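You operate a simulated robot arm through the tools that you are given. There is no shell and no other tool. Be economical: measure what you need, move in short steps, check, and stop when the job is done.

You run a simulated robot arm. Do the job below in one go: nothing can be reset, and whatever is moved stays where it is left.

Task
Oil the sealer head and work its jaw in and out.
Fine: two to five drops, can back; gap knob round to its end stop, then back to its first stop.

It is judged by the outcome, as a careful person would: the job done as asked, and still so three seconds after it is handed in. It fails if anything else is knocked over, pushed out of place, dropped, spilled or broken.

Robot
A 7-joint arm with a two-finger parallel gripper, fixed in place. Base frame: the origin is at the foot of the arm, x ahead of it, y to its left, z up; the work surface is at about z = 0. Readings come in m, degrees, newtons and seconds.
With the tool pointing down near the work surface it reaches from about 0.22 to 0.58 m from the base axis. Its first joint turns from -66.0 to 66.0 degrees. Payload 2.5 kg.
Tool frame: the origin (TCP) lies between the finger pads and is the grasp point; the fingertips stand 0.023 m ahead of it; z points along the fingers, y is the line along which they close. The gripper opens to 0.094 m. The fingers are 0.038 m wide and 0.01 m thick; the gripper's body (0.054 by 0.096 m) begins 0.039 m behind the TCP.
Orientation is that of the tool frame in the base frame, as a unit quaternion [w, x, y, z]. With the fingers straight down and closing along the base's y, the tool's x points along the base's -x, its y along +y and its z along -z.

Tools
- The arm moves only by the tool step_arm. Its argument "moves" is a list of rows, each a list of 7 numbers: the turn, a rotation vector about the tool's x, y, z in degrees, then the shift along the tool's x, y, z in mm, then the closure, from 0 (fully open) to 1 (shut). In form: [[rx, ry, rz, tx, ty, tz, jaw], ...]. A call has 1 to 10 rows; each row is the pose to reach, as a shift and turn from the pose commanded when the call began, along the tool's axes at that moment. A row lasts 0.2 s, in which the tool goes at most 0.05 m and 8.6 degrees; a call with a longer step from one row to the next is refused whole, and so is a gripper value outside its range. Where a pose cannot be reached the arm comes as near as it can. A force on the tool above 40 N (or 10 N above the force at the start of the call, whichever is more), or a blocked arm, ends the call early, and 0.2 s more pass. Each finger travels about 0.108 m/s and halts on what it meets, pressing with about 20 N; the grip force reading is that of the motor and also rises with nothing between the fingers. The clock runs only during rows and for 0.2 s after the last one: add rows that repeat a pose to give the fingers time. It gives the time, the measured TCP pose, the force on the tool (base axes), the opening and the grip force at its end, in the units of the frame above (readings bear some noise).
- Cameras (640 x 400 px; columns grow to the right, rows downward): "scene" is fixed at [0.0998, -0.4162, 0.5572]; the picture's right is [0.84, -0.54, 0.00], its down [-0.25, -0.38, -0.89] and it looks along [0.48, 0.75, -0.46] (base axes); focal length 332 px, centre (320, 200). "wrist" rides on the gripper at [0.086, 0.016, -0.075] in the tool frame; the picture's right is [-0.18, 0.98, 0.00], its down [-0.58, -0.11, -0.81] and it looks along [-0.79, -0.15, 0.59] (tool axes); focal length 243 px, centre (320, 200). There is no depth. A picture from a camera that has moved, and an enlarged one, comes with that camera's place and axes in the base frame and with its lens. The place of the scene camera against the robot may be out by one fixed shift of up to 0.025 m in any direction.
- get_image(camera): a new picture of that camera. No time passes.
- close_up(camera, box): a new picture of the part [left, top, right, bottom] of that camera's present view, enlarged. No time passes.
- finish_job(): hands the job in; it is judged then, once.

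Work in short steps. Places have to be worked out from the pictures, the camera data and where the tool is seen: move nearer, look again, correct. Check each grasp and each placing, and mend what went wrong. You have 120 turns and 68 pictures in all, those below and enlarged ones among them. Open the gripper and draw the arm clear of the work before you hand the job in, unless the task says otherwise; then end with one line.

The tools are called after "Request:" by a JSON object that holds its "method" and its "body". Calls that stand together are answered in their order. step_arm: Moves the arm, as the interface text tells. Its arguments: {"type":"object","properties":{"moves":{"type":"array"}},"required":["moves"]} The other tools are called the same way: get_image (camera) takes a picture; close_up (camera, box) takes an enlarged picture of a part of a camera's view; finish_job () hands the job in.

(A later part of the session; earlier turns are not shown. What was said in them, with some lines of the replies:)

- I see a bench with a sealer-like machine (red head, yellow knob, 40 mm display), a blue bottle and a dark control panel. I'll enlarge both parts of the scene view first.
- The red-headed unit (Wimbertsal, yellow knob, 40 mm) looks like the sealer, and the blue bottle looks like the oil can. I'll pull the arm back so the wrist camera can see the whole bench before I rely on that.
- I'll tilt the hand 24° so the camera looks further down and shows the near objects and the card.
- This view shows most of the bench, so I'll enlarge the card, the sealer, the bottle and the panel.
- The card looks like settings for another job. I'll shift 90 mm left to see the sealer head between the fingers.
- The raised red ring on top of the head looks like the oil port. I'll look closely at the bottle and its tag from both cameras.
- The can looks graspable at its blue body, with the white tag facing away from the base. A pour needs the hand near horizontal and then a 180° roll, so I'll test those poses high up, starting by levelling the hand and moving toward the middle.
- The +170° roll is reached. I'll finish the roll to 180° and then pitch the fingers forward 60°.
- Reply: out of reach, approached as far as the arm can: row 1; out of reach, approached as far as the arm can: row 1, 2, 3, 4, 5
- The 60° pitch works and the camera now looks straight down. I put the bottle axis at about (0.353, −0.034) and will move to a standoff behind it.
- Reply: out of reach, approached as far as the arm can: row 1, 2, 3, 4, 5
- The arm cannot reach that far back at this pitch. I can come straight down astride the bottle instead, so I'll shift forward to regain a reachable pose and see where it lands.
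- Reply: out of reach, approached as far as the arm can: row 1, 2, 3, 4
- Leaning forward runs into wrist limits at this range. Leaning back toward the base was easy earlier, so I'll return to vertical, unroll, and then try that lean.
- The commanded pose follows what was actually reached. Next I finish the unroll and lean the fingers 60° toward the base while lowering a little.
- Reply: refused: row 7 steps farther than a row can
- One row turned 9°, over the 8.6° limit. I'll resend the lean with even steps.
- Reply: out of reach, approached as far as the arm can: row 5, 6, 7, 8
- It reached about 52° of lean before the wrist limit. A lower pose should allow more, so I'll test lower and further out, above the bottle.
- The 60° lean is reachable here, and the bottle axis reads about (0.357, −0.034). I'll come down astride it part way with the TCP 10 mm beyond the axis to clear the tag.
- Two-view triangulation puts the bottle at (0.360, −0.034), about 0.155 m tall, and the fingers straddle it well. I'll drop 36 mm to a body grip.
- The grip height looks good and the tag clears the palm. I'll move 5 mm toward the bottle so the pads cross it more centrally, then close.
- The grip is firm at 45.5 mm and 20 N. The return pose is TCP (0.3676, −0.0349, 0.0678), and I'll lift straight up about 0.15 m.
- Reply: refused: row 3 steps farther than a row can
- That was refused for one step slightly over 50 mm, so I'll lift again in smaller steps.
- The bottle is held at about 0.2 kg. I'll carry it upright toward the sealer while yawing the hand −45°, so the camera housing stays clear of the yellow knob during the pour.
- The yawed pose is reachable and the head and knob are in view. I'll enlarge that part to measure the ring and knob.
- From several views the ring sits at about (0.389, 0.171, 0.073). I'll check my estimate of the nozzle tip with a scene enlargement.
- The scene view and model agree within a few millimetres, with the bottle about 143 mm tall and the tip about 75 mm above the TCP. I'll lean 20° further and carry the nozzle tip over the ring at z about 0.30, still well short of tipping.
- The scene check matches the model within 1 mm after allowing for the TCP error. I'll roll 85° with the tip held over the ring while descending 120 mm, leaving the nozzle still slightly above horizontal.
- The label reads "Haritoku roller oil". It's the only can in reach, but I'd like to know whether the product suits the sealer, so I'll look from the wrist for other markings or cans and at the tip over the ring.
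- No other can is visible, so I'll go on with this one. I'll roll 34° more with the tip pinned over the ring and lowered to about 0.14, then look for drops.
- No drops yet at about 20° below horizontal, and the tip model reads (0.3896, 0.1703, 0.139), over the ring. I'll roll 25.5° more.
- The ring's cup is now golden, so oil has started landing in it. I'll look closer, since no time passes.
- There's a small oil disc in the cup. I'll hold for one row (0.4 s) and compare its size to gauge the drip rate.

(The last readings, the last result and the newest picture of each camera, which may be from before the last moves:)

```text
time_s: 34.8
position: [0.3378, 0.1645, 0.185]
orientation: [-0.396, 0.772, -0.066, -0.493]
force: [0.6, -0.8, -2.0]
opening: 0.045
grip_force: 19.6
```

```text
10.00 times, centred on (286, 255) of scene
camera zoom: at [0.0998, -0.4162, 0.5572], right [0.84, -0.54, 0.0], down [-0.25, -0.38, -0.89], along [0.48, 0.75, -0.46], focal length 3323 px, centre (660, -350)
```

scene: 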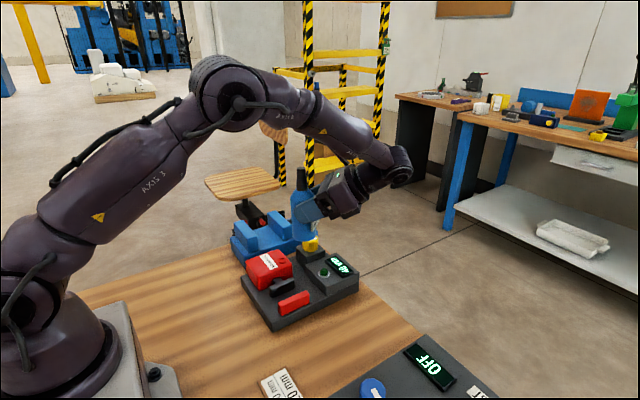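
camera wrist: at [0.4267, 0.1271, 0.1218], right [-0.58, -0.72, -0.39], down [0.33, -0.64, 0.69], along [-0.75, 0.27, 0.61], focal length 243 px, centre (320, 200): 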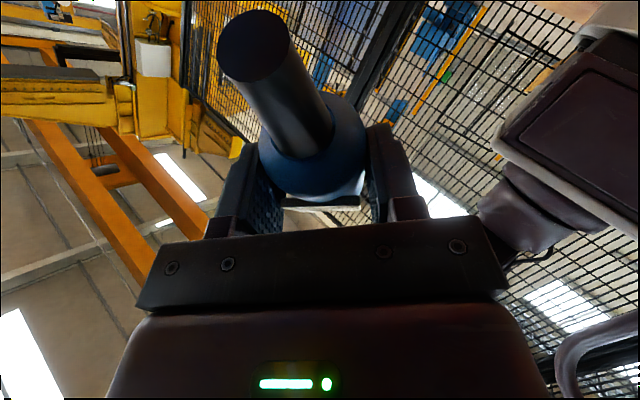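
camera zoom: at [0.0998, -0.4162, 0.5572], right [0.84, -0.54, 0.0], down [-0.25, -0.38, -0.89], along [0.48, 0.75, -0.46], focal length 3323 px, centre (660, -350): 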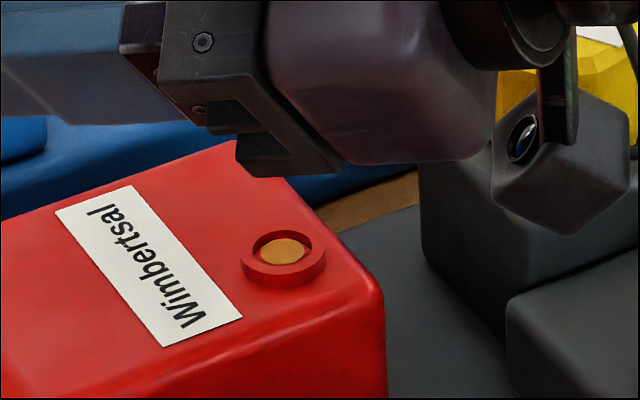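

There's no clear change, so dripping is slow or has paused. I'll hold one more row and check again.

Request:
{"method": "step_arm", "body": {"moves": [[0, 0, 0, 0, 0, 0, 0.6]]}}

Request:
{"method": "close_up", "body": {"camera": "scene", "box": [262, 235, 310, 275]}}

```text
time_s: 35.2
position: [0.3373, 0.1645, 0.1843]
orientation: [-0.397, 0.772, -0.065, -0.492]
force: [0.4, -0.6, -2.0]
opening: 0.0451
grip_force: 20.2
```

```text
10.00 times, centred on (286, 255) of scene
camera zoom: at [0.0998, -0.4162, 0.5572], right [0.84, -0.54, 0.0], down [-0.25, -0.38, -0.89], along [0.48, 0.75, -0.46], focal length 3323 px, centre (660, -350)
```

zoom: 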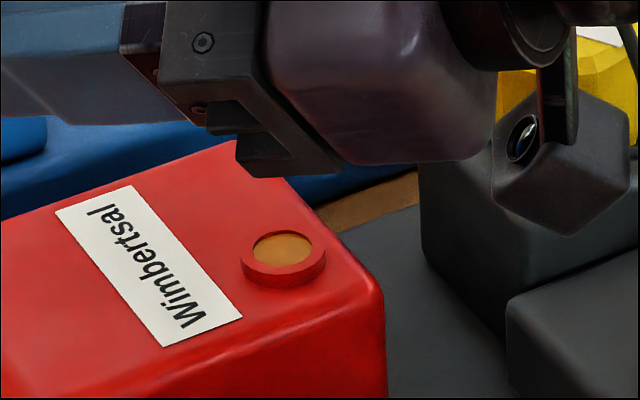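

The disc grew clearly (about 45 to 60 px wide), which fits a second drop. I'll hold one more row and then roll back with the tip still pinned over the cup.

Request:
{"method": "step_arm", "body": {"moves": [[0, 0, 0, 0, 0, 0, 0.6], [0, 0, -8.5, -4.9, 7, -1.4, 0.6], [0, 0, -17, -8.2, 13.6, -2.8, 0.6], [0, 0, -25.5, -9.9, 19.9, -4.2, 0.6], [0, 0, -34, -10.2, 25.4, -5.6, 0.6], [0, 0, -42.5, -9.2, 30.1, -7, 0.6], [0, 0, -51, -7, 33.6, -8.4, 0.6], [0, 0, -59.5, -4.7, 35.4, -10, 0.6]]}}

```text
time_s: 37.0
position: [0.3242, 0.1349, 0.1727]
orientation: [-0.589, 0.702, 0.328, -0.23]
force: [0.3, -0.6, -1.0]
opening: 0.0451
grip_force: 19.9
```

The tip is back above horizontal. I'll roll back the remaining 85° while rising.

Request:
{"method": "step_arm", "body": {"moves": [[0, 0, -8.5, 1.5, -0.9, -2.4, 0.6], [0, 0, -17, 4.5, -2.2, -4.8, 0.6], [0, 0, -25.5, 9.1, -3.8, -7.3, 0.6], [0, 0, -34, 15.2, -6.2, -9.7, 0.6], [0, 0, -42.5, 22.6, -9.4, -12.1, 0.6], [0, 0, -51, 31.1, -13.8, -14.5, 0.6], [0, 0, -59.5, 40.6, -19.3, -17, 0.6], [0, 0, -68, 51.1, -26.3, -19.4, 0.6], [0, 0, -76.5, 62, -34.7, -21.8, 0.6], [0, 0, -85, 73.3, -44.8, -24.2, 0.6]]}}

Request:
{"method": "close_up", "body": {"camera": "scene", "box": [262, 235, 310, 275]}}

Request:
{"method": "get_image", "body": {"camera": "scene"}}

```text
time_s: 39.2
position: [0.3832, 0.1738, 0.226]
orientation: [-0.589, 0.297, 0.716, 0.229]
force: [-0.1, -0.1, -2.5]
opening: 0.0453
grip_force: 19.7
```

```text
10.00 times, centred on (286, 255) of scene
camera zoom: at [0.0998, -0.4162, 0.5572], right [0.84, -0.54, 0.0], down [-0.25, -0.38, -0.89], along [0.48, 0.75, -0.46], focal length 3323 px, centre (660, -350)
```

zoom: 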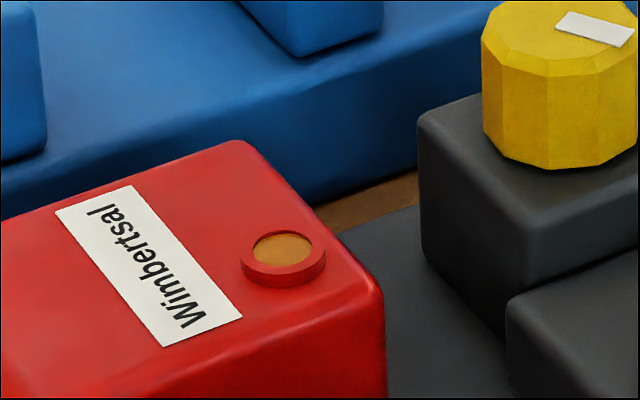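

```text
23 pictures are left
```

scene: 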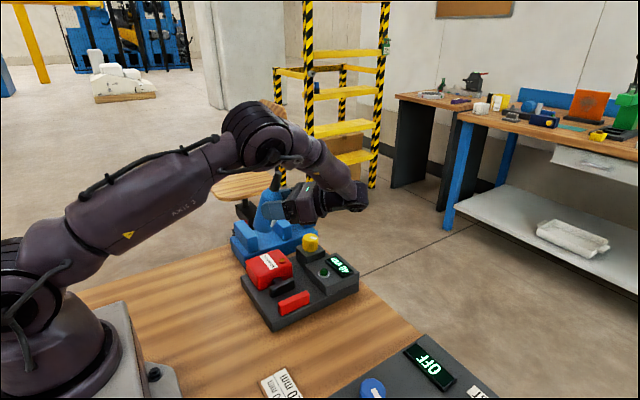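

The cup holds clean oil with none spilled around it: one drop at first, then at least one more. Now I'll carry the can back, first undoing the extra lean.

Request:
{"method": "step_arm", "body": {"moves": [[0, -5, 0, 5, -17, -24, 0.6], [0, -10, 0, 10, -34, -48, 0.6], [0, -15, 0, 15, -51, -72, 0.6], [0, -20, 0, 20.4, -68, -96.5, 0.6], [0, -20, 0, 20.4, -68, -96.5, 0.6]]}}

```text
time_s: 40.4
position: [0.4016, 0.0602, 0.2685]
orientation: [-0.456, 0.332, 0.807, 0.172]
force: [0.5, 0.5, -0.9]
opening: 0.0452
grip_force: 20.0
```

Next I yaw back +45° to a point over the can's original spot.

Request:
{"method": "step_arm", "body": {"moves": [[6.5, 0, -3.75, -8.3, -15.2, -3, 0.6], [13, 0, -7.5, -16.6, -30.4, -6, 0.6], [19.5, 0, -11.25, -24.9, -45.6, -9, 0.6], [26, 0, -15, -33.2, -60.8, -12, 0.6], [32.5, 0, -18.75, -41.5, -76, -15, 0.6], [39, 0, -22.5, -49.8, -91.2, -18.1, 0.6], [39, 0, -22.5, -49.8, -91.2, -18.1, 0.6]]}}

Request:
{"method": "close_up", "body": {"camera": "scene", "box": [240, 180, 440, 380]}}

```text
time_s: 42.0
position: [0.3698, -0.0313, 0.2364]
orientation: [-0.498, 0.001, 0.867, -0.022]
force: [-0.4, -0.7, -2.2]
opening: 0.045
grip_force: 20.6
out of reach, approached as far as the arm can: row 5
```

```text
2.00 times, centred on (340, 280) of scene
camera zoom: at [0.0998, -0.4162, 0.5572], right [0.84, -0.54, 0.0], down [-0.25, -0.38, -0.89], along [0.48, 0.75, -0.46], focal length 665 px, centre (280, 40)
```

zoom: 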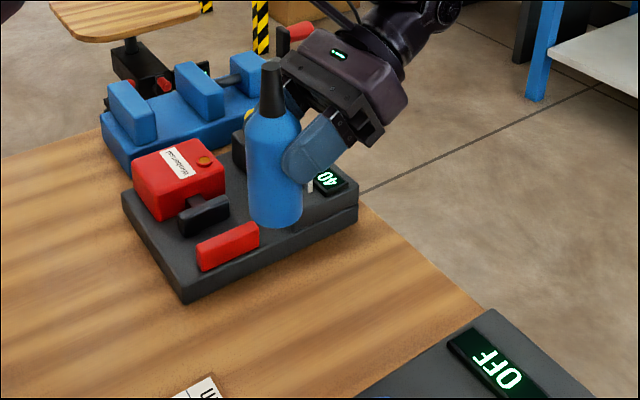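

The can is upright and the cup is visibly oiled. I'll lower it straight toward its original spot, stopping about 8 mm short.

Request:
{"method": "step_arm", "body": {"moves": [[0, 0, 0, -34, 0.5, 20, 0.6], [0, 0, 0, -68, 1, 40, 0.6], [0, 0, 0, -102, 1.5, 60.5, 0.6], [0, 0, 0, -137, 2, 81, 0.6], [0, 0, 0, -137, 2, 81, 0.6]]}}

```text
time_s: 43.2
position: [0.3675, -0.0344, 0.074]
orientation: [-0.499, 0.002, 0.867, -0.02]
force: [-0.1, -0.1, -1.4]
opening: 0.045
grip_force: 20.0
```

It is 6 mm above the grasp height, so I'll lower the last bit in small steps and watch the force.

Request:
{"method": "step_arm", "body": {"moves": [[0, 0, 0, -1.7, 0, 1, 0.6], [0, 0, 0, -3.5, 0, 2, 0.6], [0, 0, 0, -5.2, 0, 3, 0.6], [0, 0, 0, -5.2, 0, 3, 0.6]]}}

Request:
{"method": "close_up", "body": {"camera": "scene", "box": [270, 260, 398, 370]}}

```text
time_s: 44.2
position: [0.3662, -0.0345, 0.07]
orientation: [-0.498, 0.001, 0.867, -0.021]
force: [-0.1, 0.0, -1.9]
opening: 0.0451
grip_force: 20.4
```

```text
3.64 times, centred on (334, 315) of scene
camera zoom: at [0.0998, -0.4162, 0.5572], right [0.84, -0.54, 0.0], down [-0.25, -0.38, -0.89], along [0.48, 0.75, -0.46], focal length 1208 px, centre (269, -218)
```

zoom: 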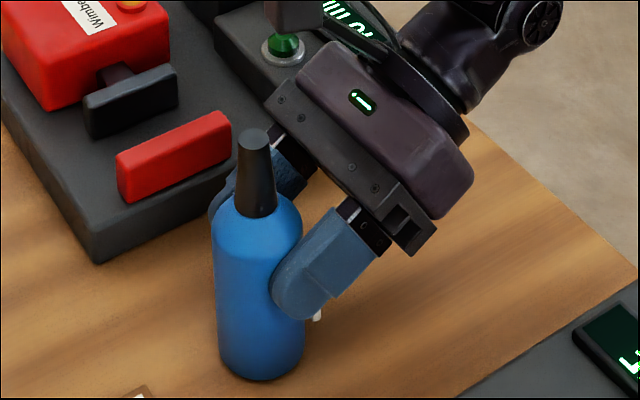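

The force still shows the can's weight, so it is not yet down. I'll lower up to 4 mm more.

Request:
{"method": "step_arm", "body": {"moves": [[0, 0, 0, -0.9, 0, 0.5, 0.6], [0, 0, 0, -1.7, 0, 1, 0.6], [0, 0, 0, -2.1, 0, 1.2, 0.6], [0, 0, 0, -2.1, 0, 1.2, 0.6]]}}

```text
time_s: 45.2
position: [0.3656, -0.0361, 0.0691]
orientation: [-0.498, 0.002, 0.867, -0.021]
force: [0.2, -1.3, 9.1]
opening: 0.045
grip_force: 19.8
```

The force reads +9 N, so the can is on the table. I'll ease up slightly and open the fingers gradually.

Request:
{"method": "step_arm", "body": {"moves": [[0, 0, 0, 0.6, 0, -0.3, 0.6], [0, 0, 0, 0.6, 0, -0.3, 0.5], [0, 0, 0, 0.6, 0, -0.3, 0.4], [0, 0, 0, 0.6, 0, -0.3, 0.2], [0, 0, 0, 0.6, 0, -0.3, 0], [0, 0, 0, 0.6, 0, -0.3, 0]]}}

Request:
{"method": "get_image", "body": {"camera": "wrist"}}

```text
time_s: 46.6
position: [0.3664, -0.0349, 0.0698]
orientation: [-0.5, 0.002, 0.866, -0.02]
force: [-0.4, 0.4, 0.2]
opening: 0.094
grip_force: 0.0
```

```text
20 pictures are left
camera wrist: at [0.3873, -0.0162, 0.1815], right [0.07, 0.98, -0.2], down [0.99, -0.09, -0.09], along [-0.11, -0.19, -0.98], focal length 243 px, centre (320, 200)
```

wrist: 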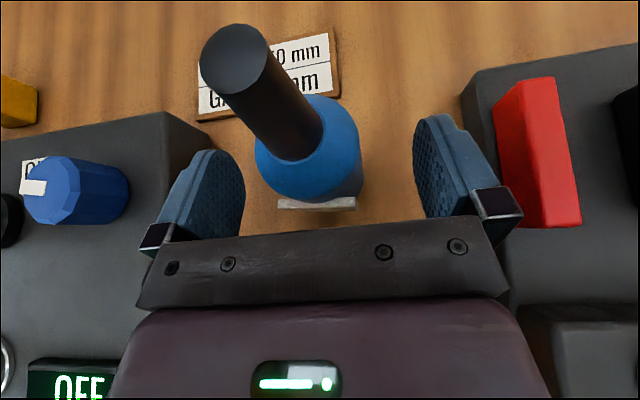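

The can is standing free. I'll back off 10 mm and rise straight up.

Request:
{"method": "step_arm", "body": {"moves": [[0, 0, 0, -5, 0, -9, 0], [0, 0, 0, 30, 0, -29, 0], [0, 0, 0, 65, 0, -49, 0], [0, 0, 0, 100, 0, -69, 0], [0, 0, 0, 135, 0, -89, 0], [0, 0, 0, 170, 0, -109, 0], [0, 0, 0, 170, 0, -109, 0]]}}

Request:
{"method": "get_image", "body": {"camera": "scene"}}

```text
time_s: 48.2
position: [0.3744, -0.031, 0.2309]
orientation: [-0.499, 0.001, 0.866, -0.021]
force: [-0.5, 1.0, 0.0]
opening: 0.0941
grip_force: 0.0
out of reach, approached as far as the arm can: row 6, 7
```

```text
19 pictures are left
```

scene: 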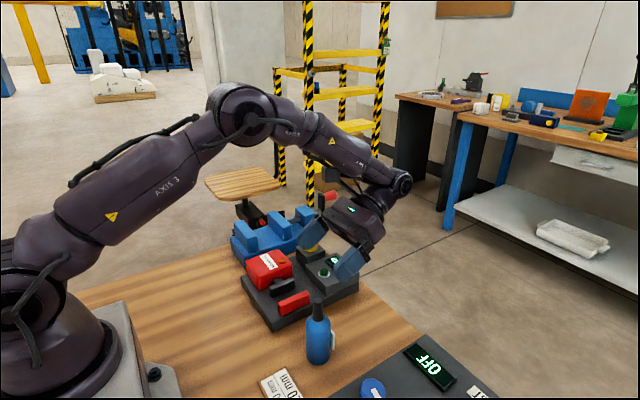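

The can stands at its original spot. Now for the knob at roughly (0.471, 0.178): I'll bring the hand upright and rise toward it so I can measure it.

Request:
{"method": "step_arm", "body": {"moves": [[0, -7.5, 0, 5, 10, -20, 0], [0, -15, 0, 10, 30, -40, 0], [0, -22.5, 0, 15, 60, -60, 0], [0, -30, 0, 20, 95, -75, 0], [0, -37.5, 0, 25, 130, -85, 0], [0, -45, 0, 30, 160, -91, 0], [0, -52.5, 0, 34, 190, -91, 0], [0, -60, 0, 38, 206, -91, 0], [0, -60, 0, 38, 206, -91, 0]]}}

Request:
{"method": "get_image", "body": {"camera": "wrist"}}

```text
time_s: 50.2
position: [0.4296, 0.1797, 0.3048]
orientation: [0.003, -0.009, 1.0, -0.018]
force: [-0.2, 0.2, 0.0]
opening: 0.0942
grip_force: 0.1
```

```text
18 pictures are left
camera wrist: at [0.3424, 0.1952, 0.3782], right [0.17, 0.99, -0.04], down [0.58, -0.07, 0.81], along [0.8, -0.16, -0.58], focal length 243 px, centre (320, 200)
```

wrist: 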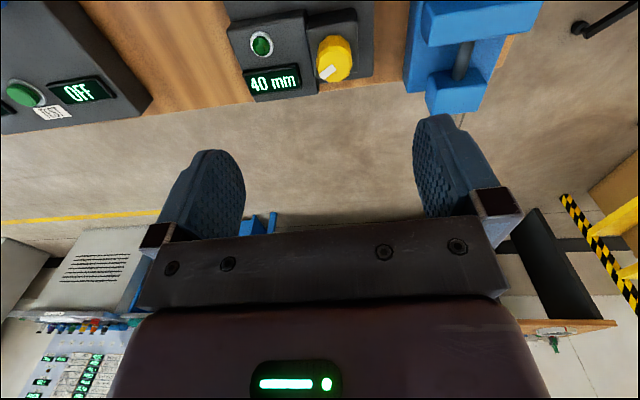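

I'll enlarge the knob for a precise fix.

Request:
{"method": "close_up", "body": {"camera": "wrist", "box": [290, 0, 386, 100]}}

```text
4.00 times, centred on (338, 50) of wrist
camera zoom: at [0.3424, 0.1952, 0.3782], right [0.17, 0.99, -0.04], down [0.58, -0.07, 0.81], along [0.8, -0.16, -0.58], focal length 970 px, centre (248, 800)
```

zoom: 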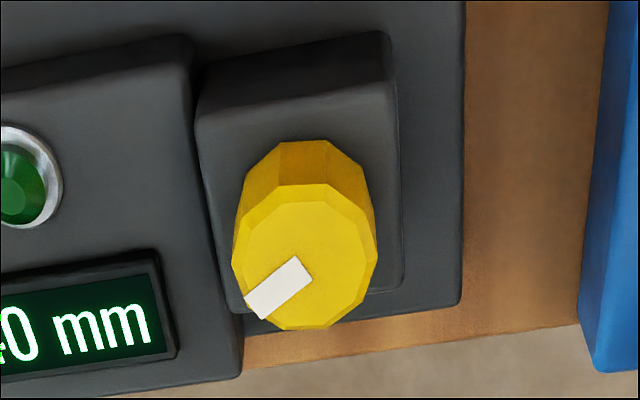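

The knob's top centre is at about (0.471, 0.178, 0.104), it is about 40 mm across, and its pointer faces +x/−y. I'll move above it with the 2° hand tilt corrected and the fingers partly closed.

Request:
{"method": "step_arm", "body": {"moves": [[-1, 0, 0, -20, 1, 30, 0.2], [-2, 0, 0, -41, 2, 65, 0.25], [-2, 0, 0, -41, 2, 105, 0.25], [-2, 0, 0, -41, 2, 140, 0.25], [-2, 0, 0, -41, 2, 140, 0.25]]}}

Request:
{"method": "close_up", "body": {"camera": "scene", "box": [230, 170, 390, 300]}}

```text
time_s: 51.4
position: [0.4725, 0.179, 0.1639]
orientation: [0.001, -0.01, 1.0, -0.001]
force: [0.3, 1.0, -0.4]
opening: 0.0703
grip_force: 0.0
```

```text
3.08 times, centred on (310, 235) of scene
camera zoom: at [0.0998, -0.4162, 0.5572], right [0.84, -0.54, 0.0], down [-0.25, -0.38, -0.89], along [0.48, 0.75, -0.46], focal length 1022 px, centre (351, 92)
```

zoom: 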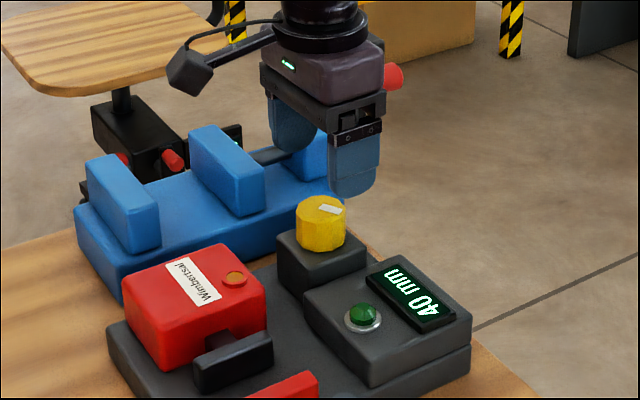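

The fingers are centred over the knob. I'll lower 57 mm and close on it.

Request:
{"method": "step_arm", "body": {"moves": [[0, 0, 0, 1, -1, 25, 0.25], [0, 0, 0, 1, -1, 45, 0.25], [0, 0, 0, 1, -1, 57, 0.25], [0, 0, 0, 1, -1, 57, 0.4], [0, 0, 0, 1, -1, 57, 0.55], [0, 0, 0, 1, -1, 57, 0.65], [0, 0, 0, 1, -1, 57, 0.65]]}}

Request:
{"method": "close_up", "body": {"camera": "scene", "box": [230, 190, 390, 300]}}

```text
time_s: 53.0
position: [0.4698, 0.1803, 0.1048]
orientation: [0.002, -0.01, 1.0, 0.001]
force: [5.8, 23.8, -8.8]
opening: 0.0389
grip_force: 45.5
```

```text
3.64 times, centred on (310, 245) of scene
camera zoom: at [0.0999, -0.4162, 0.5572], right [0.84, -0.54, 0.0], down [-0.25, -0.38, -0.89], along [0.48, 0.75, -0.46], focal length 1208 px, centre (356, 36)
```

zoom: 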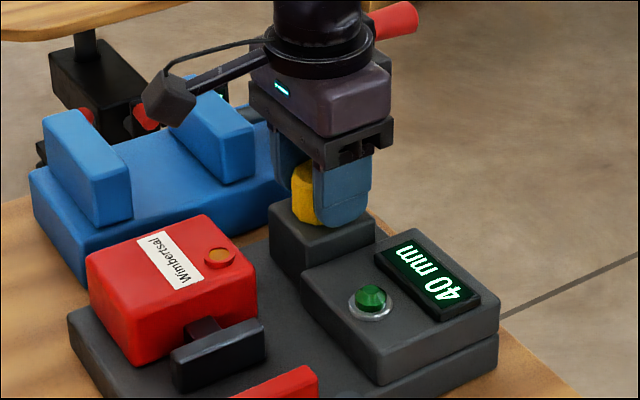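

The grip is on at 38.9 mm, but a 24 N sideways force says the knob's centre is slightly further +y. I'll shift 3 mm that way to relieve it.

Request:
{"method": "step_arm", "body": {"moves": [[0, 0, 0, 0, 1.5, -0.5, 0.65], [0, 0, 0, 0, 3, -1, 0.65], [0, 0, 0, 0, 3, -1, 0.65]]}}

```text
time_s: 53.8
position: [0.47, 0.1791, 0.1033]
orientation: [-0.001, -0.009, 1.0, -0.002]
force: [0.1, 11.6, -9.8]
opening: 0.0388
grip_force: 44.6
```

The side force halved. I'll shift 2.5 mm more the same way and ease the downward press.

Request:
{"method": "step_arm", "body": {"moves": [[0, 0, 0, 0, 1.5, -1, 0.65], [0, 0, 0, 0, 2.5, -1.5, 0.65], [0, 0, 0, 0, 2.5, -1.5, 0.65]]}}

```text
time_s: 54.6
position: [0.4688, 0.1806, 0.1043]
orientation: [-0.001, -0.008, 1.0, -0.004]
force: [1.6, -3.5, -27.2]
opening: 0.0391
grip_force: 44.8
```

The side force is gone but I'm now pulling upward (27 N), so I'll lower 2 mm.

Request:
{"method": "step_arm", "body": {"moves": [[0, 0, 0, 0, 0, 1, 0.65], [0, 0, 0, 0, -0.3, 2, 0.65], [0, 0, 0, 0, -0.3, 2, 0.65]]}}

```text
time_s: 55.4
position: [0.4697, 0.18, 0.105]
orientation: [-0.001, -0.009, 1.0, -0.003]
force: [-14.9, -18.8, -1.0]
opening: 0.039
grip_force: 45.0
```

Those are small stiff-contact forces. I'll try a 24° turn clockwise (seen from above) and read the display.

Request:
{"method": "step_arm", "body": {"moves": [[0, 0, 6, 0, 0.7, 0, 0.65], [0, 0, 12, 0, 1, 0, 0.65], [0, 0, 18, 0, 1, 0, 0.65], [0, 0, 24, 0, 1, 0, 0.65], [0, 0, 24, 0, 1, 0, 0.65]]}}

Request:
{"method": "close_up", "body": {"camera": "scene", "box": [230, 190, 390, 300]}}

```text
time_s: 56.6
position: [0.4715, 0.18, 0.1052]
orientation: [0.003, 0.201, 0.98, -0.003]
force: [-6.7, -29.8, 4.4]
opening: 0.0378
grip_force: 45.4
```

```text
3.64 times, centred on (310, 245) of scene
camera zoom: at [0.0998, -0.4163, 0.5572], right [0.84, -0.54, 0.0], down [-0.25, -0.38, -0.89], along [0.48, 0.75, -0.46], focal length 1208 px, centre (356, 36)
```

zoom: 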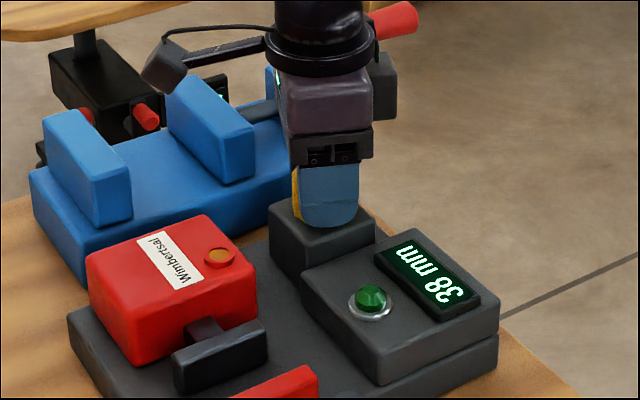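

The display went 40 to 38 mm, so clockwise closes the gap and the grip turns the knob. I'll ease the side force and continue another 80°.

Request:
{"method": "step_arm", "body": {"moves": [[0, 0, 8, -0.4, -0.9, 0, 0.65], [0, 0, 16, -0.4, -0.9, 0, 0.65], [0, 0, 24, -0.4, -0.9, 0, 0.65], [0, 0, 32, -0.4, -0.9, 0, 0.65], [0, 0, 40, -0.4, -0.9, 0, 0.65], [0, 0, 48, -0.4, -0.9, 0, 0.65], [0, 0, 56, -0.4, -0.9, 0, 0.65], [0, 0, 64, -0.4, -0.9, 0, 0.65], [0, 0, 72, -0.4, -0.9, 0, 0.65], [0, 0, 80, -0.4, -0.9, 0, 0.65]]}}

Request:
{"method": "close_up", "body": {"camera": "scene", "box": [230, 190, 390, 300]}}

```text
time_s: 57.7
position: [0.4711, 0.1784, 0.1037]
orientation: [0.002, 0.482, 0.876, -0.003]
force: [-5.3, -2.2, 3.1]
opening: 0.0379
grip_force: 44.9
stopped in row 5: the force on the tool passed its limit (the readings are from after the stop); the commanded pose is now the measured one
```

```text
3.64 times, centred on (310, 245) of scene
camera zoom: at [0.0999, -0.4162, 0.5572], right [0.84, -0.54, 0.0], down [-0.25, -0.38, -0.89], along [0.48, 0.75, -0.46], focal length 1208 px, centre (356, 36)
```

zoom: 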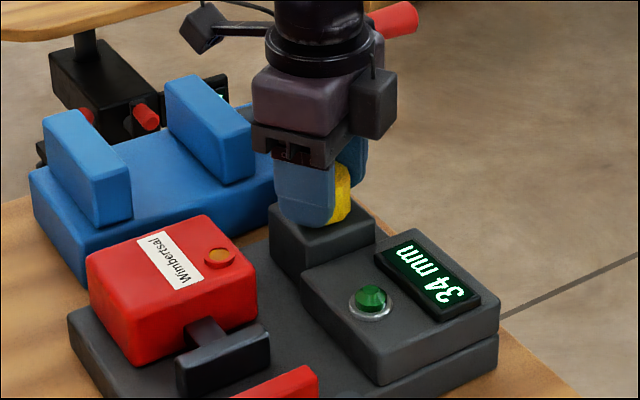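

Reading is 34 mm at about 58°, and the stop has relieved the forces. I'll continue clockwise about the present centre.

Request:
{"method": "step_arm", "body": {"moves": [[0, 0, 6, 0, 0, 0, 0.65], [0, 0, 12, 0, 0, 0, 0.65], [0, 0, 18, 0, 0, 0, 0.65], [0, 0, 24, 0, 0, 0, 0.65], [0, 0, 30, 0, 0, 0, 0.65], [0, 0, 36, 0, 0, 0, 0.65], [0, 0, 42, 0, 0, 0, 0.65], [0, 0, 48, 0, 0, 0, 0.65], [0, 0, 54, 0, 0, 0, 0.65], [0, 0, 60, 0, 0, 0, 0.65]]}}

```text
time_s: 59.9
position: [0.4681, 0.178, 0.1052]
orientation: [0.002, 0.856, 0.517, -0.004]
force: [-29.6, -6.9, 20.1]
opening: 0.0381
grip_force: 44.7
```

The roll is now 118°. I'll relieve the x and z forces a little and continue toward about 170°.

Request:
{"method": "step_arm", "body": {"moves": [[0, 0, 0, -0.5, -0.9, -0.7, 0.65], [0, 0, 6, -0.5, -0.9, -0.7, 0.65], [0, 0, 12, -0.5, -0.9, -0.7, 0.65], [0, 0, 18, -0.5, -0.9, -0.7, 0.65], [0, 0, 24, -0.5, -0.9, -0.7, 0.65], [0, 0, 30, -0.5, -0.9, -0.7, 0.65], [0, 0, 36, -0.5, -0.9, -0.7, 0.65], [0, 0, 42, -0.5, -0.9, -0.7, 0.65], [0, 0, 48, -0.5, -0.9, -0.7, 0.65], [0, 0, 48, -0.5, -0.9, -0.7, 0.65]]}}

Request:
{"method": "close_up", "body": {"camera": "scene", "box": [230, 190, 390, 300]}}

```text
time_s: 62.1
position: [0.4688, 0.1797, 0.1042]
orientation: [0.002, 0.992, 0.125, -0.003]
force: [-16.7, 10.9, 8.5]
opening: 0.0379
grip_force: 45.4
```

```text
3.64 times, centred on (310, 245) of scene
camera zoom: at [0.0998, -0.4163, 0.5572], right [0.84, -0.54, 0.0], down [-0.25, -0.38, -0.89], along [0.48, 0.75, -0.46], focal length 1208 px, centre (356, 36)
```

zoom: 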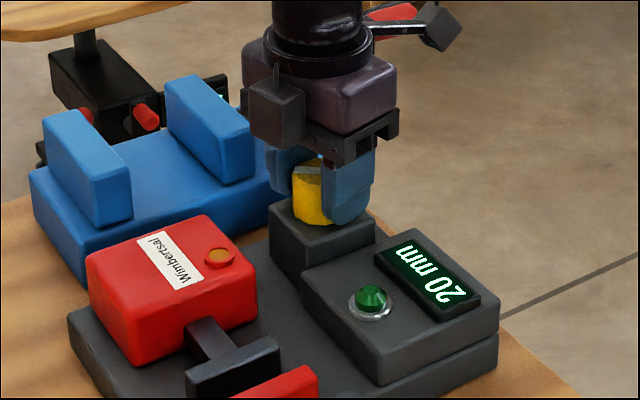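

It shows 20 mm with the black jaw approaching the red bar; this may not be the stop. I'll open slightly around the knob, wind the wrist back, and regrip.

Request:
{"method": "step_arm", "body": {"moves": [[0, 0, 0, 0, 0, 0, 0.5], [0, 0, 0, 0, 0, 0, 0.3], [0, 0, 0, 0, 0, -3, 0.3], [0, 0, -8.5, 0, 0, -3, 0.3], [0, 0, -17, 0, 0, -3, 0.3], [0, 0, -25.5, 0, 0, -3, 0.3], [0, 0, -34, 0, 0, -3, 0.3], [0, 0, -42.5, 0, 0, -3, 0.3], [0, 0, -51, 0, 0, -3, 0.3], [0, 0, -59.5, 0, 0, -3, 0.3]]}}

Request:
{"method": "step_arm", "body": {"moves": [[0, 0, -8.5, 0, 0, 0, 0.3], [0, 0, -17, 0, 0, 0, 0.3], [0, 0, -25.5, 0, 0, 0, 0.3], [0, 0, -34, 0, 0, 0, 0.3], [0, 0, -42.5, 0, 0, 0, 0.3], [0, 0, -51, 0, 0, 0, 0.3], [0, 0, -59.5, 0, 0, 0, 0.3], [0, 0, -68, 0, 0, 0, 0.3], [0, 0, -76.5, 0, 0, 0, 0.3], [0, 0, -85, 0, 0, 0, 0.3]]}}

```text
time_s: 64.3
position: [0.469, 0.1792, 0.108]
orientation: [0.004, 0.798, 0.602, -0.003]
force: [-0.5, -1.1, -0.1]
opening: 0.0656
grip_force: 0.1
```

```text
time_s: 66.5
position: [0.4705, 0.1786, 0.109]
orientation: [0.001, 0.181, 0.983, -0.004]
force: [-0.8, 0.2, -0.1]
opening: 0.0661
grip_force: 0.0
```

The wrist is at 21°. I'll regrip and turn on clockwise.

Request:
{"method": "step_arm", "body": {"moves": [[0, 0, 0, 0, 0, 3, 0.3], [0, 0, 0, 0, 0, 3, 0.45], [0, 0, 0, 0, 0, 3, 0.6], [0, 0, 0, 0, 0, 3, 0.63], [0, 0, 0, 0, 0, 3, 0.63]]}}

Request:
{"method": "step_arm", "body": {"moves": [[0, 0, 6, 0, 0, 0, 0.63], [0, 0, 12, 0, 0, 0, 0.63], [0, 0, 18, 0, 0, 0, 0.63], [0, 0, 24, 0, 0, 0, 0.63], [0, 0, 30, 0, 0, 0, 0.63], [0, 0, 36, 0, 0, 0, 0.63], [0, 0, 42, 0, 0, 0, 0.63], [0, 0, 48, 0, 0, 0, 0.63]]}}

Request:
{"method": "close_up", "body": {"camera": "scene", "box": [230, 190, 390, 310]}}

```text
time_s: 67.7
position: [0.4702, 0.181, 0.105]
orientation: [0.002, 0.182, 0.983, -0.003]
force: [4.2, 6.8, -2.1]
opening: 0.0382
grip_force: 44.8
```

```text
time_s: 69.5
position: [0.4687, 0.18, 0.1065]
orientation: [0.002, 0.567, 0.824, -0.004]
force: [-10.2, 11.4, 16.0]
opening: 0.0379
grip_force: 44.8
```

```text
3.33 times, centred on (310, 250) of scene
camera zoom: at [0.0997, -0.4163, 0.5572], right [0.84, -0.54, 0.0], down [-0.25, -0.38, -0.89], along [0.48, 0.75, -0.46], focal length 1108 px, centre (353, 33)
```

zoom: 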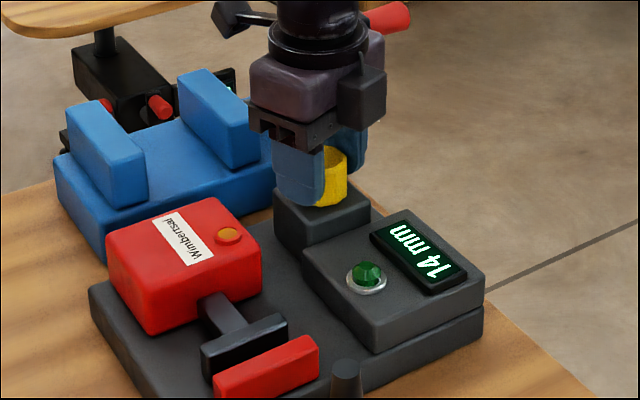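

It reads 14 mm with the jaw near the bar and still moving. I'll continue 48° more and see whether it stops.

Request:
{"method": "step_arm", "body": {"moves": [[0, 0, 6, 0, 0, -1, 0.63], [0, 0, 12, 0, 0, -1, 0.63], [0, 0, 18, 0, 0, -1, 0.63], [0, 0, 24, 0, 0, -1, 0.63], [0, 0, 30, 0, 0, -1, 0.63], [0, 0, 36, 0, 0, -1, 0.63], [0, 0, 42, 0, 0, -1, 0.63], [0, 0, 48, 0, 0, -1, 0.63]]}}

Request:
{"method": "close_up", "body": {"camera": "scene", "box": [230, 190, 390, 310]}}

```text
time_s: 71.3
position: [0.4684, 0.177, 0.1068]
orientation: [0.003, 0.854, 0.521, -0.003]
force: [-8.1, -2.9, 3.5]
opening: 0.0397
grip_force: 44.7
```

```text
3.33 times, centred on (310, 250) of scene
camera zoom: at [0.0998, -0.4163, 0.5572], right [0.84, -0.54, 0.0], down [-0.25, -0.38, -0.89], along [0.48, 0.75, -0.46], focal length 1108 px, centre (353, 33)
```

zoom: 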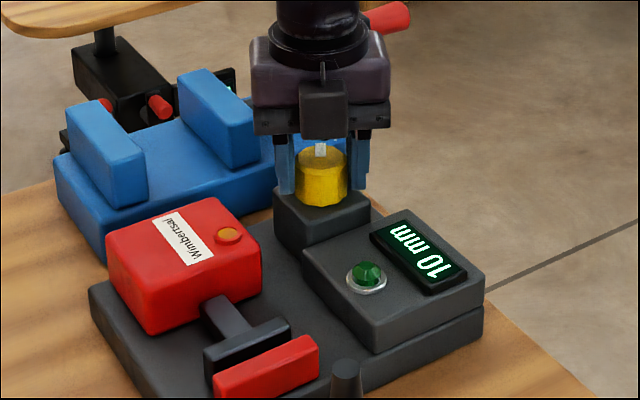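

10 mm, and the finger opening changed, which suggests the pads slipped against the end stop. I'll confirm with 18° more.

Request:
{"method": "step_arm", "body": {"moves": [[0, 0, 6, 0, 0, 0, 0.63], [0, 0, 12, 0, 0, 0, 0.63], [0, 0, 18, 0, 0, 0, 0.63], [0, 0, 18, 0, 0, 0, 0.63]]}}

Request:
{"method": "close_up", "body": {"camera": "scene", "box": [230, 190, 390, 310]}}

```text
time_s: 72.3
position: [0.4689, 0.1807, 0.1053]
orientation: [0.003, 0.924, 0.381, -0.001]
force: [-5.4, 1.0, 2.0]
opening: 0.0386
grip_force: 44.9
```

```text
3.33 times, centred on (310, 250) of scene
camera zoom: at [0.0998, -0.4162, 0.5572], right [0.84, -0.54, 0.0], down [-0.25, -0.38, -0.89], along [0.48, 0.75, -0.46], focal length 1108 px, centre (353, 33)
```

zoom: 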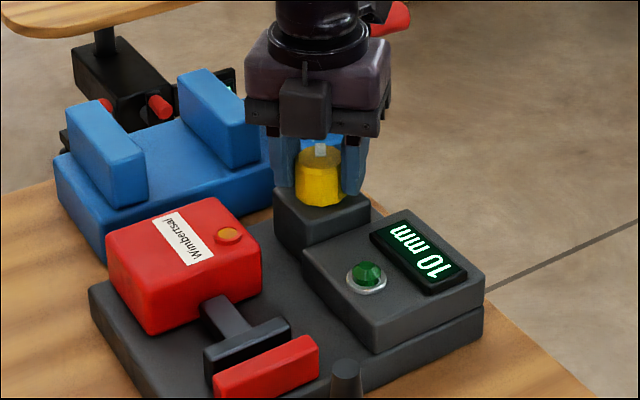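

End stop confirmed: it stays at 10 mm. Now I'll turn back counter-clockwise toward the first stop.

Request:
{"method": "step_arm", "body": {"moves": [[0, 0, -7, 0, 0, 0, 0.63], [0, 0, -14, 0, 0, 0, 0.63], [0, 0, -21, 0, 0, 0, 0.63], [0, 0, -28, 0, 0, 0, 0.63], [0, 0, -35, 0, 0, 0, 0.63], [0, 0, -42, 0, 0, 0, 0.63], [0, 0, -49, 0, 0, 0, 0.63], [0, 0, -56, 0, 0, 0, 0.63], [0, 0, -63, 0, 0, 0, 0.63], [0, 0, -70, 0, 0, 0, 0.63]]}}

Request:
{"method": "step_arm", "body": {"moves": [[0, 0, -7, 0, 0, 0, 0.63], [0, 0, -14, 0, 0, 0, 0.63], [0, 0, -21, 0, 0, 0, 0.63], [0, 0, -28, 0, 0, 0, 0.63], [0, 0, -35, 0, 0, 0, 0.63], [0, 0, -42, 0, 0, 0, 0.63], [0, 0, -49, 0, 0, 0, 0.63], [0, 0, -56, 0, 0, 0, 0.63], [0, 0, -63, 0, 0, 0, 0.63], [0, 0, -70, 0, 0, 0, 0.63]]}}

```text
time_s: 74.5
position: [0.4695, 0.1789, 0.1067]
orientation: [0.004, 0.537, 0.844, -0.002]
force: [24.9, 13.1, -22.6]
opening: 0.0378
grip_force: 45.4
```

```text
time_s: 76.7
position: [0.4704, 0.18, 0.1061]
orientation: [0.003, -0.047, 0.999, -0.002]
force: [18.9, 19.7, -15.0]
opening: 0.0382
grip_force: 44.6
```

140° is done without slipping. I'll continue past zero roll, lowering 1 mm to ease the pull.

Request:
{"method": "step_arm", "body": {"moves": [[0, 0, -7, 0, 0, 0.7, 0.63], [0, 0, -14, 0, 0, 0.7, 0.63], [0, 0, -21, 0, 0, 0.7, 0.63], [0, 0, -28, 0, 0, 0.7, 0.63], [0, 0, -35, 0, 0, 0.7, 0.63], [0, 0, -42, 0, 0, 0.7, 0.63], [0, 0, -49, 0, 0, 0.7, 0.63], [0, 0, -56, 0, 0, 0.7, 0.63], [0, 0, -63, 0, 0, 0.7, 0.63], [0, 0, -70, 0, 0, 0.7, 0.63]]}}

Request:
{"method": "close_up", "body": {"camera": "scene", "box": [230, 190, 390, 310]}}

```text
time_s: 78.9
position: [0.4694, 0.1804, 0.1071]
orientation: [-0.001, -0.611, 0.792, -0.003]
force: [8.0, 20.9, 13.0]
opening: 0.0384
grip_force: 45.1
```

```text
3.33 times, centred on (310, 250) of scene
camera zoom: at [0.0998, -0.4163, 0.5572], right [0.84, -0.54, 0.0], down [-0.25, -0.38, -0.89], along [0.48, 0.75, -0.46], focal length 1108 px, centre (353, 33)
```

zoom: 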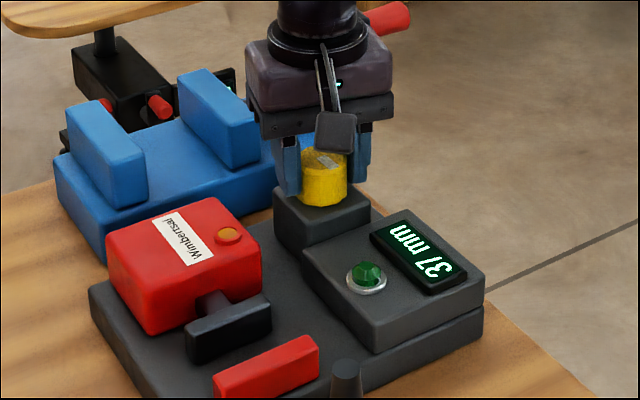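

37 mm now, with the roll at −75°. I'll turn 42° further, which should pass 40 mm unless that is the stop.

Request:
{"method": "step_arm", "body": {"moves": [[0, 0, -7, 0, 0, -0.5, 0.63], [0, 0, -14, 0, 0, -0.5, 0.63], [0, 0, -21, 0, 0, -0.5, 0.63], [0, 0, -28, 0, 0, -0.5, 0.63], [0, 0, -35, 0, 0, -0.5, 0.63], [0, 0, -42, 0, 0, -0.5, 0.63]]}}

Request:
{"method": "close_up", "body": {"camera": "scene", "box": [230, 190, 390, 310]}}

```text
time_s: 80.3
position: [0.4722, 0.1754, 0.1055]
orientation: [0.004, 0.852, -0.523, 0.004]
force: [9.4, 3.4, 6.8]
opening: 0.0397
grip_force: 45.4
```

```text
3.33 times, centred on (310, 250) of scene
camera zoom: at [0.0998, -0.4163, 0.5572], right [0.84, -0.54, 0.0], down [-0.25, -0.38, -0.89], along [0.48, 0.75, -0.46], focal length 1108 px, centre (353, 33)
```

zoom: 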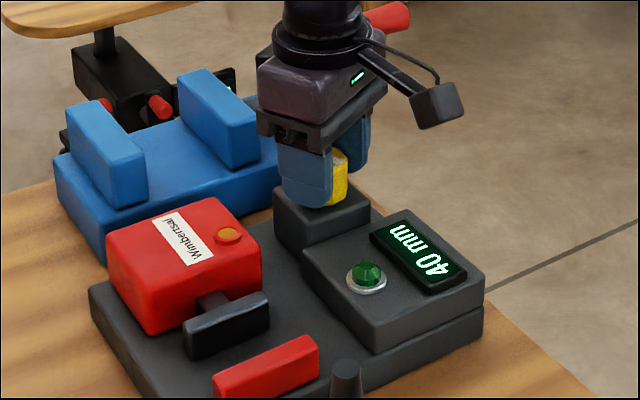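

It stopped at 40 mm with the pads slipping, so that is the first stop. I'll release the knob and rise straight up.

Request:
{"method": "step_arm", "body": {"moves": [[0, 0, 0, 0, 0, 0, 0.5], [0, 0, 0, 0, 0, 0, 0.3], [0, 0, 0, 0, 0, 0, 0.2], [0, 0, 0, 0, 0, -20, 0.2], [0, 0, 0, 0, 0, -50, 0.2], [0, 0, 0, 0, 0, -90, 0.1], [0, 0, 0, 0, 0, -130, 0], [0, 0, 0, 0, 0, -170, 0], [0, 0, 0, 0, 0, -200, 0], [0, 0, 0, 0, 0, -200, 0]]}}

Request:
{"method": "close_up", "body": {"camera": "scene", "box": [230, 190, 390, 310]}}

Request:
{"method": "get_image", "body": {"camera": "scene"}}

```text
time_s: 82.5
position: [0.469, 0.1835, 0.3071]
orientation: [0.003, 0.853, -0.522, 0.002]
force: [0.3, -0.9, 0.1]
opening: 0.094
grip_force: 0.0
```

```text
3.33 times, centred on (310, 250) of scene
camera zoom: at [0.0998, -0.4162, 0.5572], right [0.84, -0.54, 0.0], down [-0.25, -0.38, -0.89], along [0.48, 0.75, -0.46], focal length 1108 px, centre (353, 33)
```

zoom: 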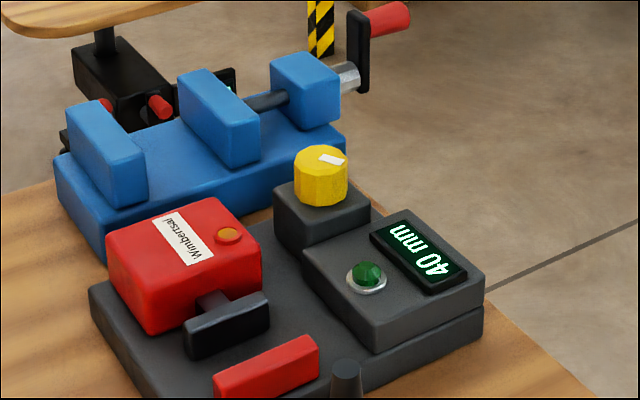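

```text
5 pictures are left
```

scene: 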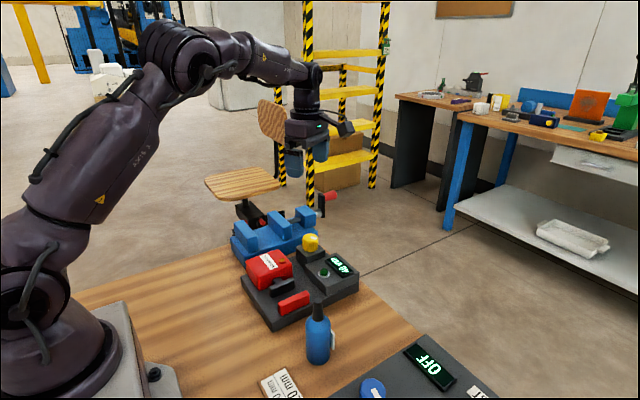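

The display reads 40 mm with the pointer back where it started. The can stands in its place, the cup is oiled with no spill, nothing else has moved, and the arm is clear with the gripper open. I'm handing in.

Request:
{"method": "finish_job", "body": {}}

```text
The job is handed in.
```

The sealer head is oiled and the can ("Haritoku roller oil", the only one in reach) is back in its place; I judged two or three drops from the growing oil spot, not an exact count. The gap knob went to its end stop at 10 mm and back to its first stop at 40 mm.
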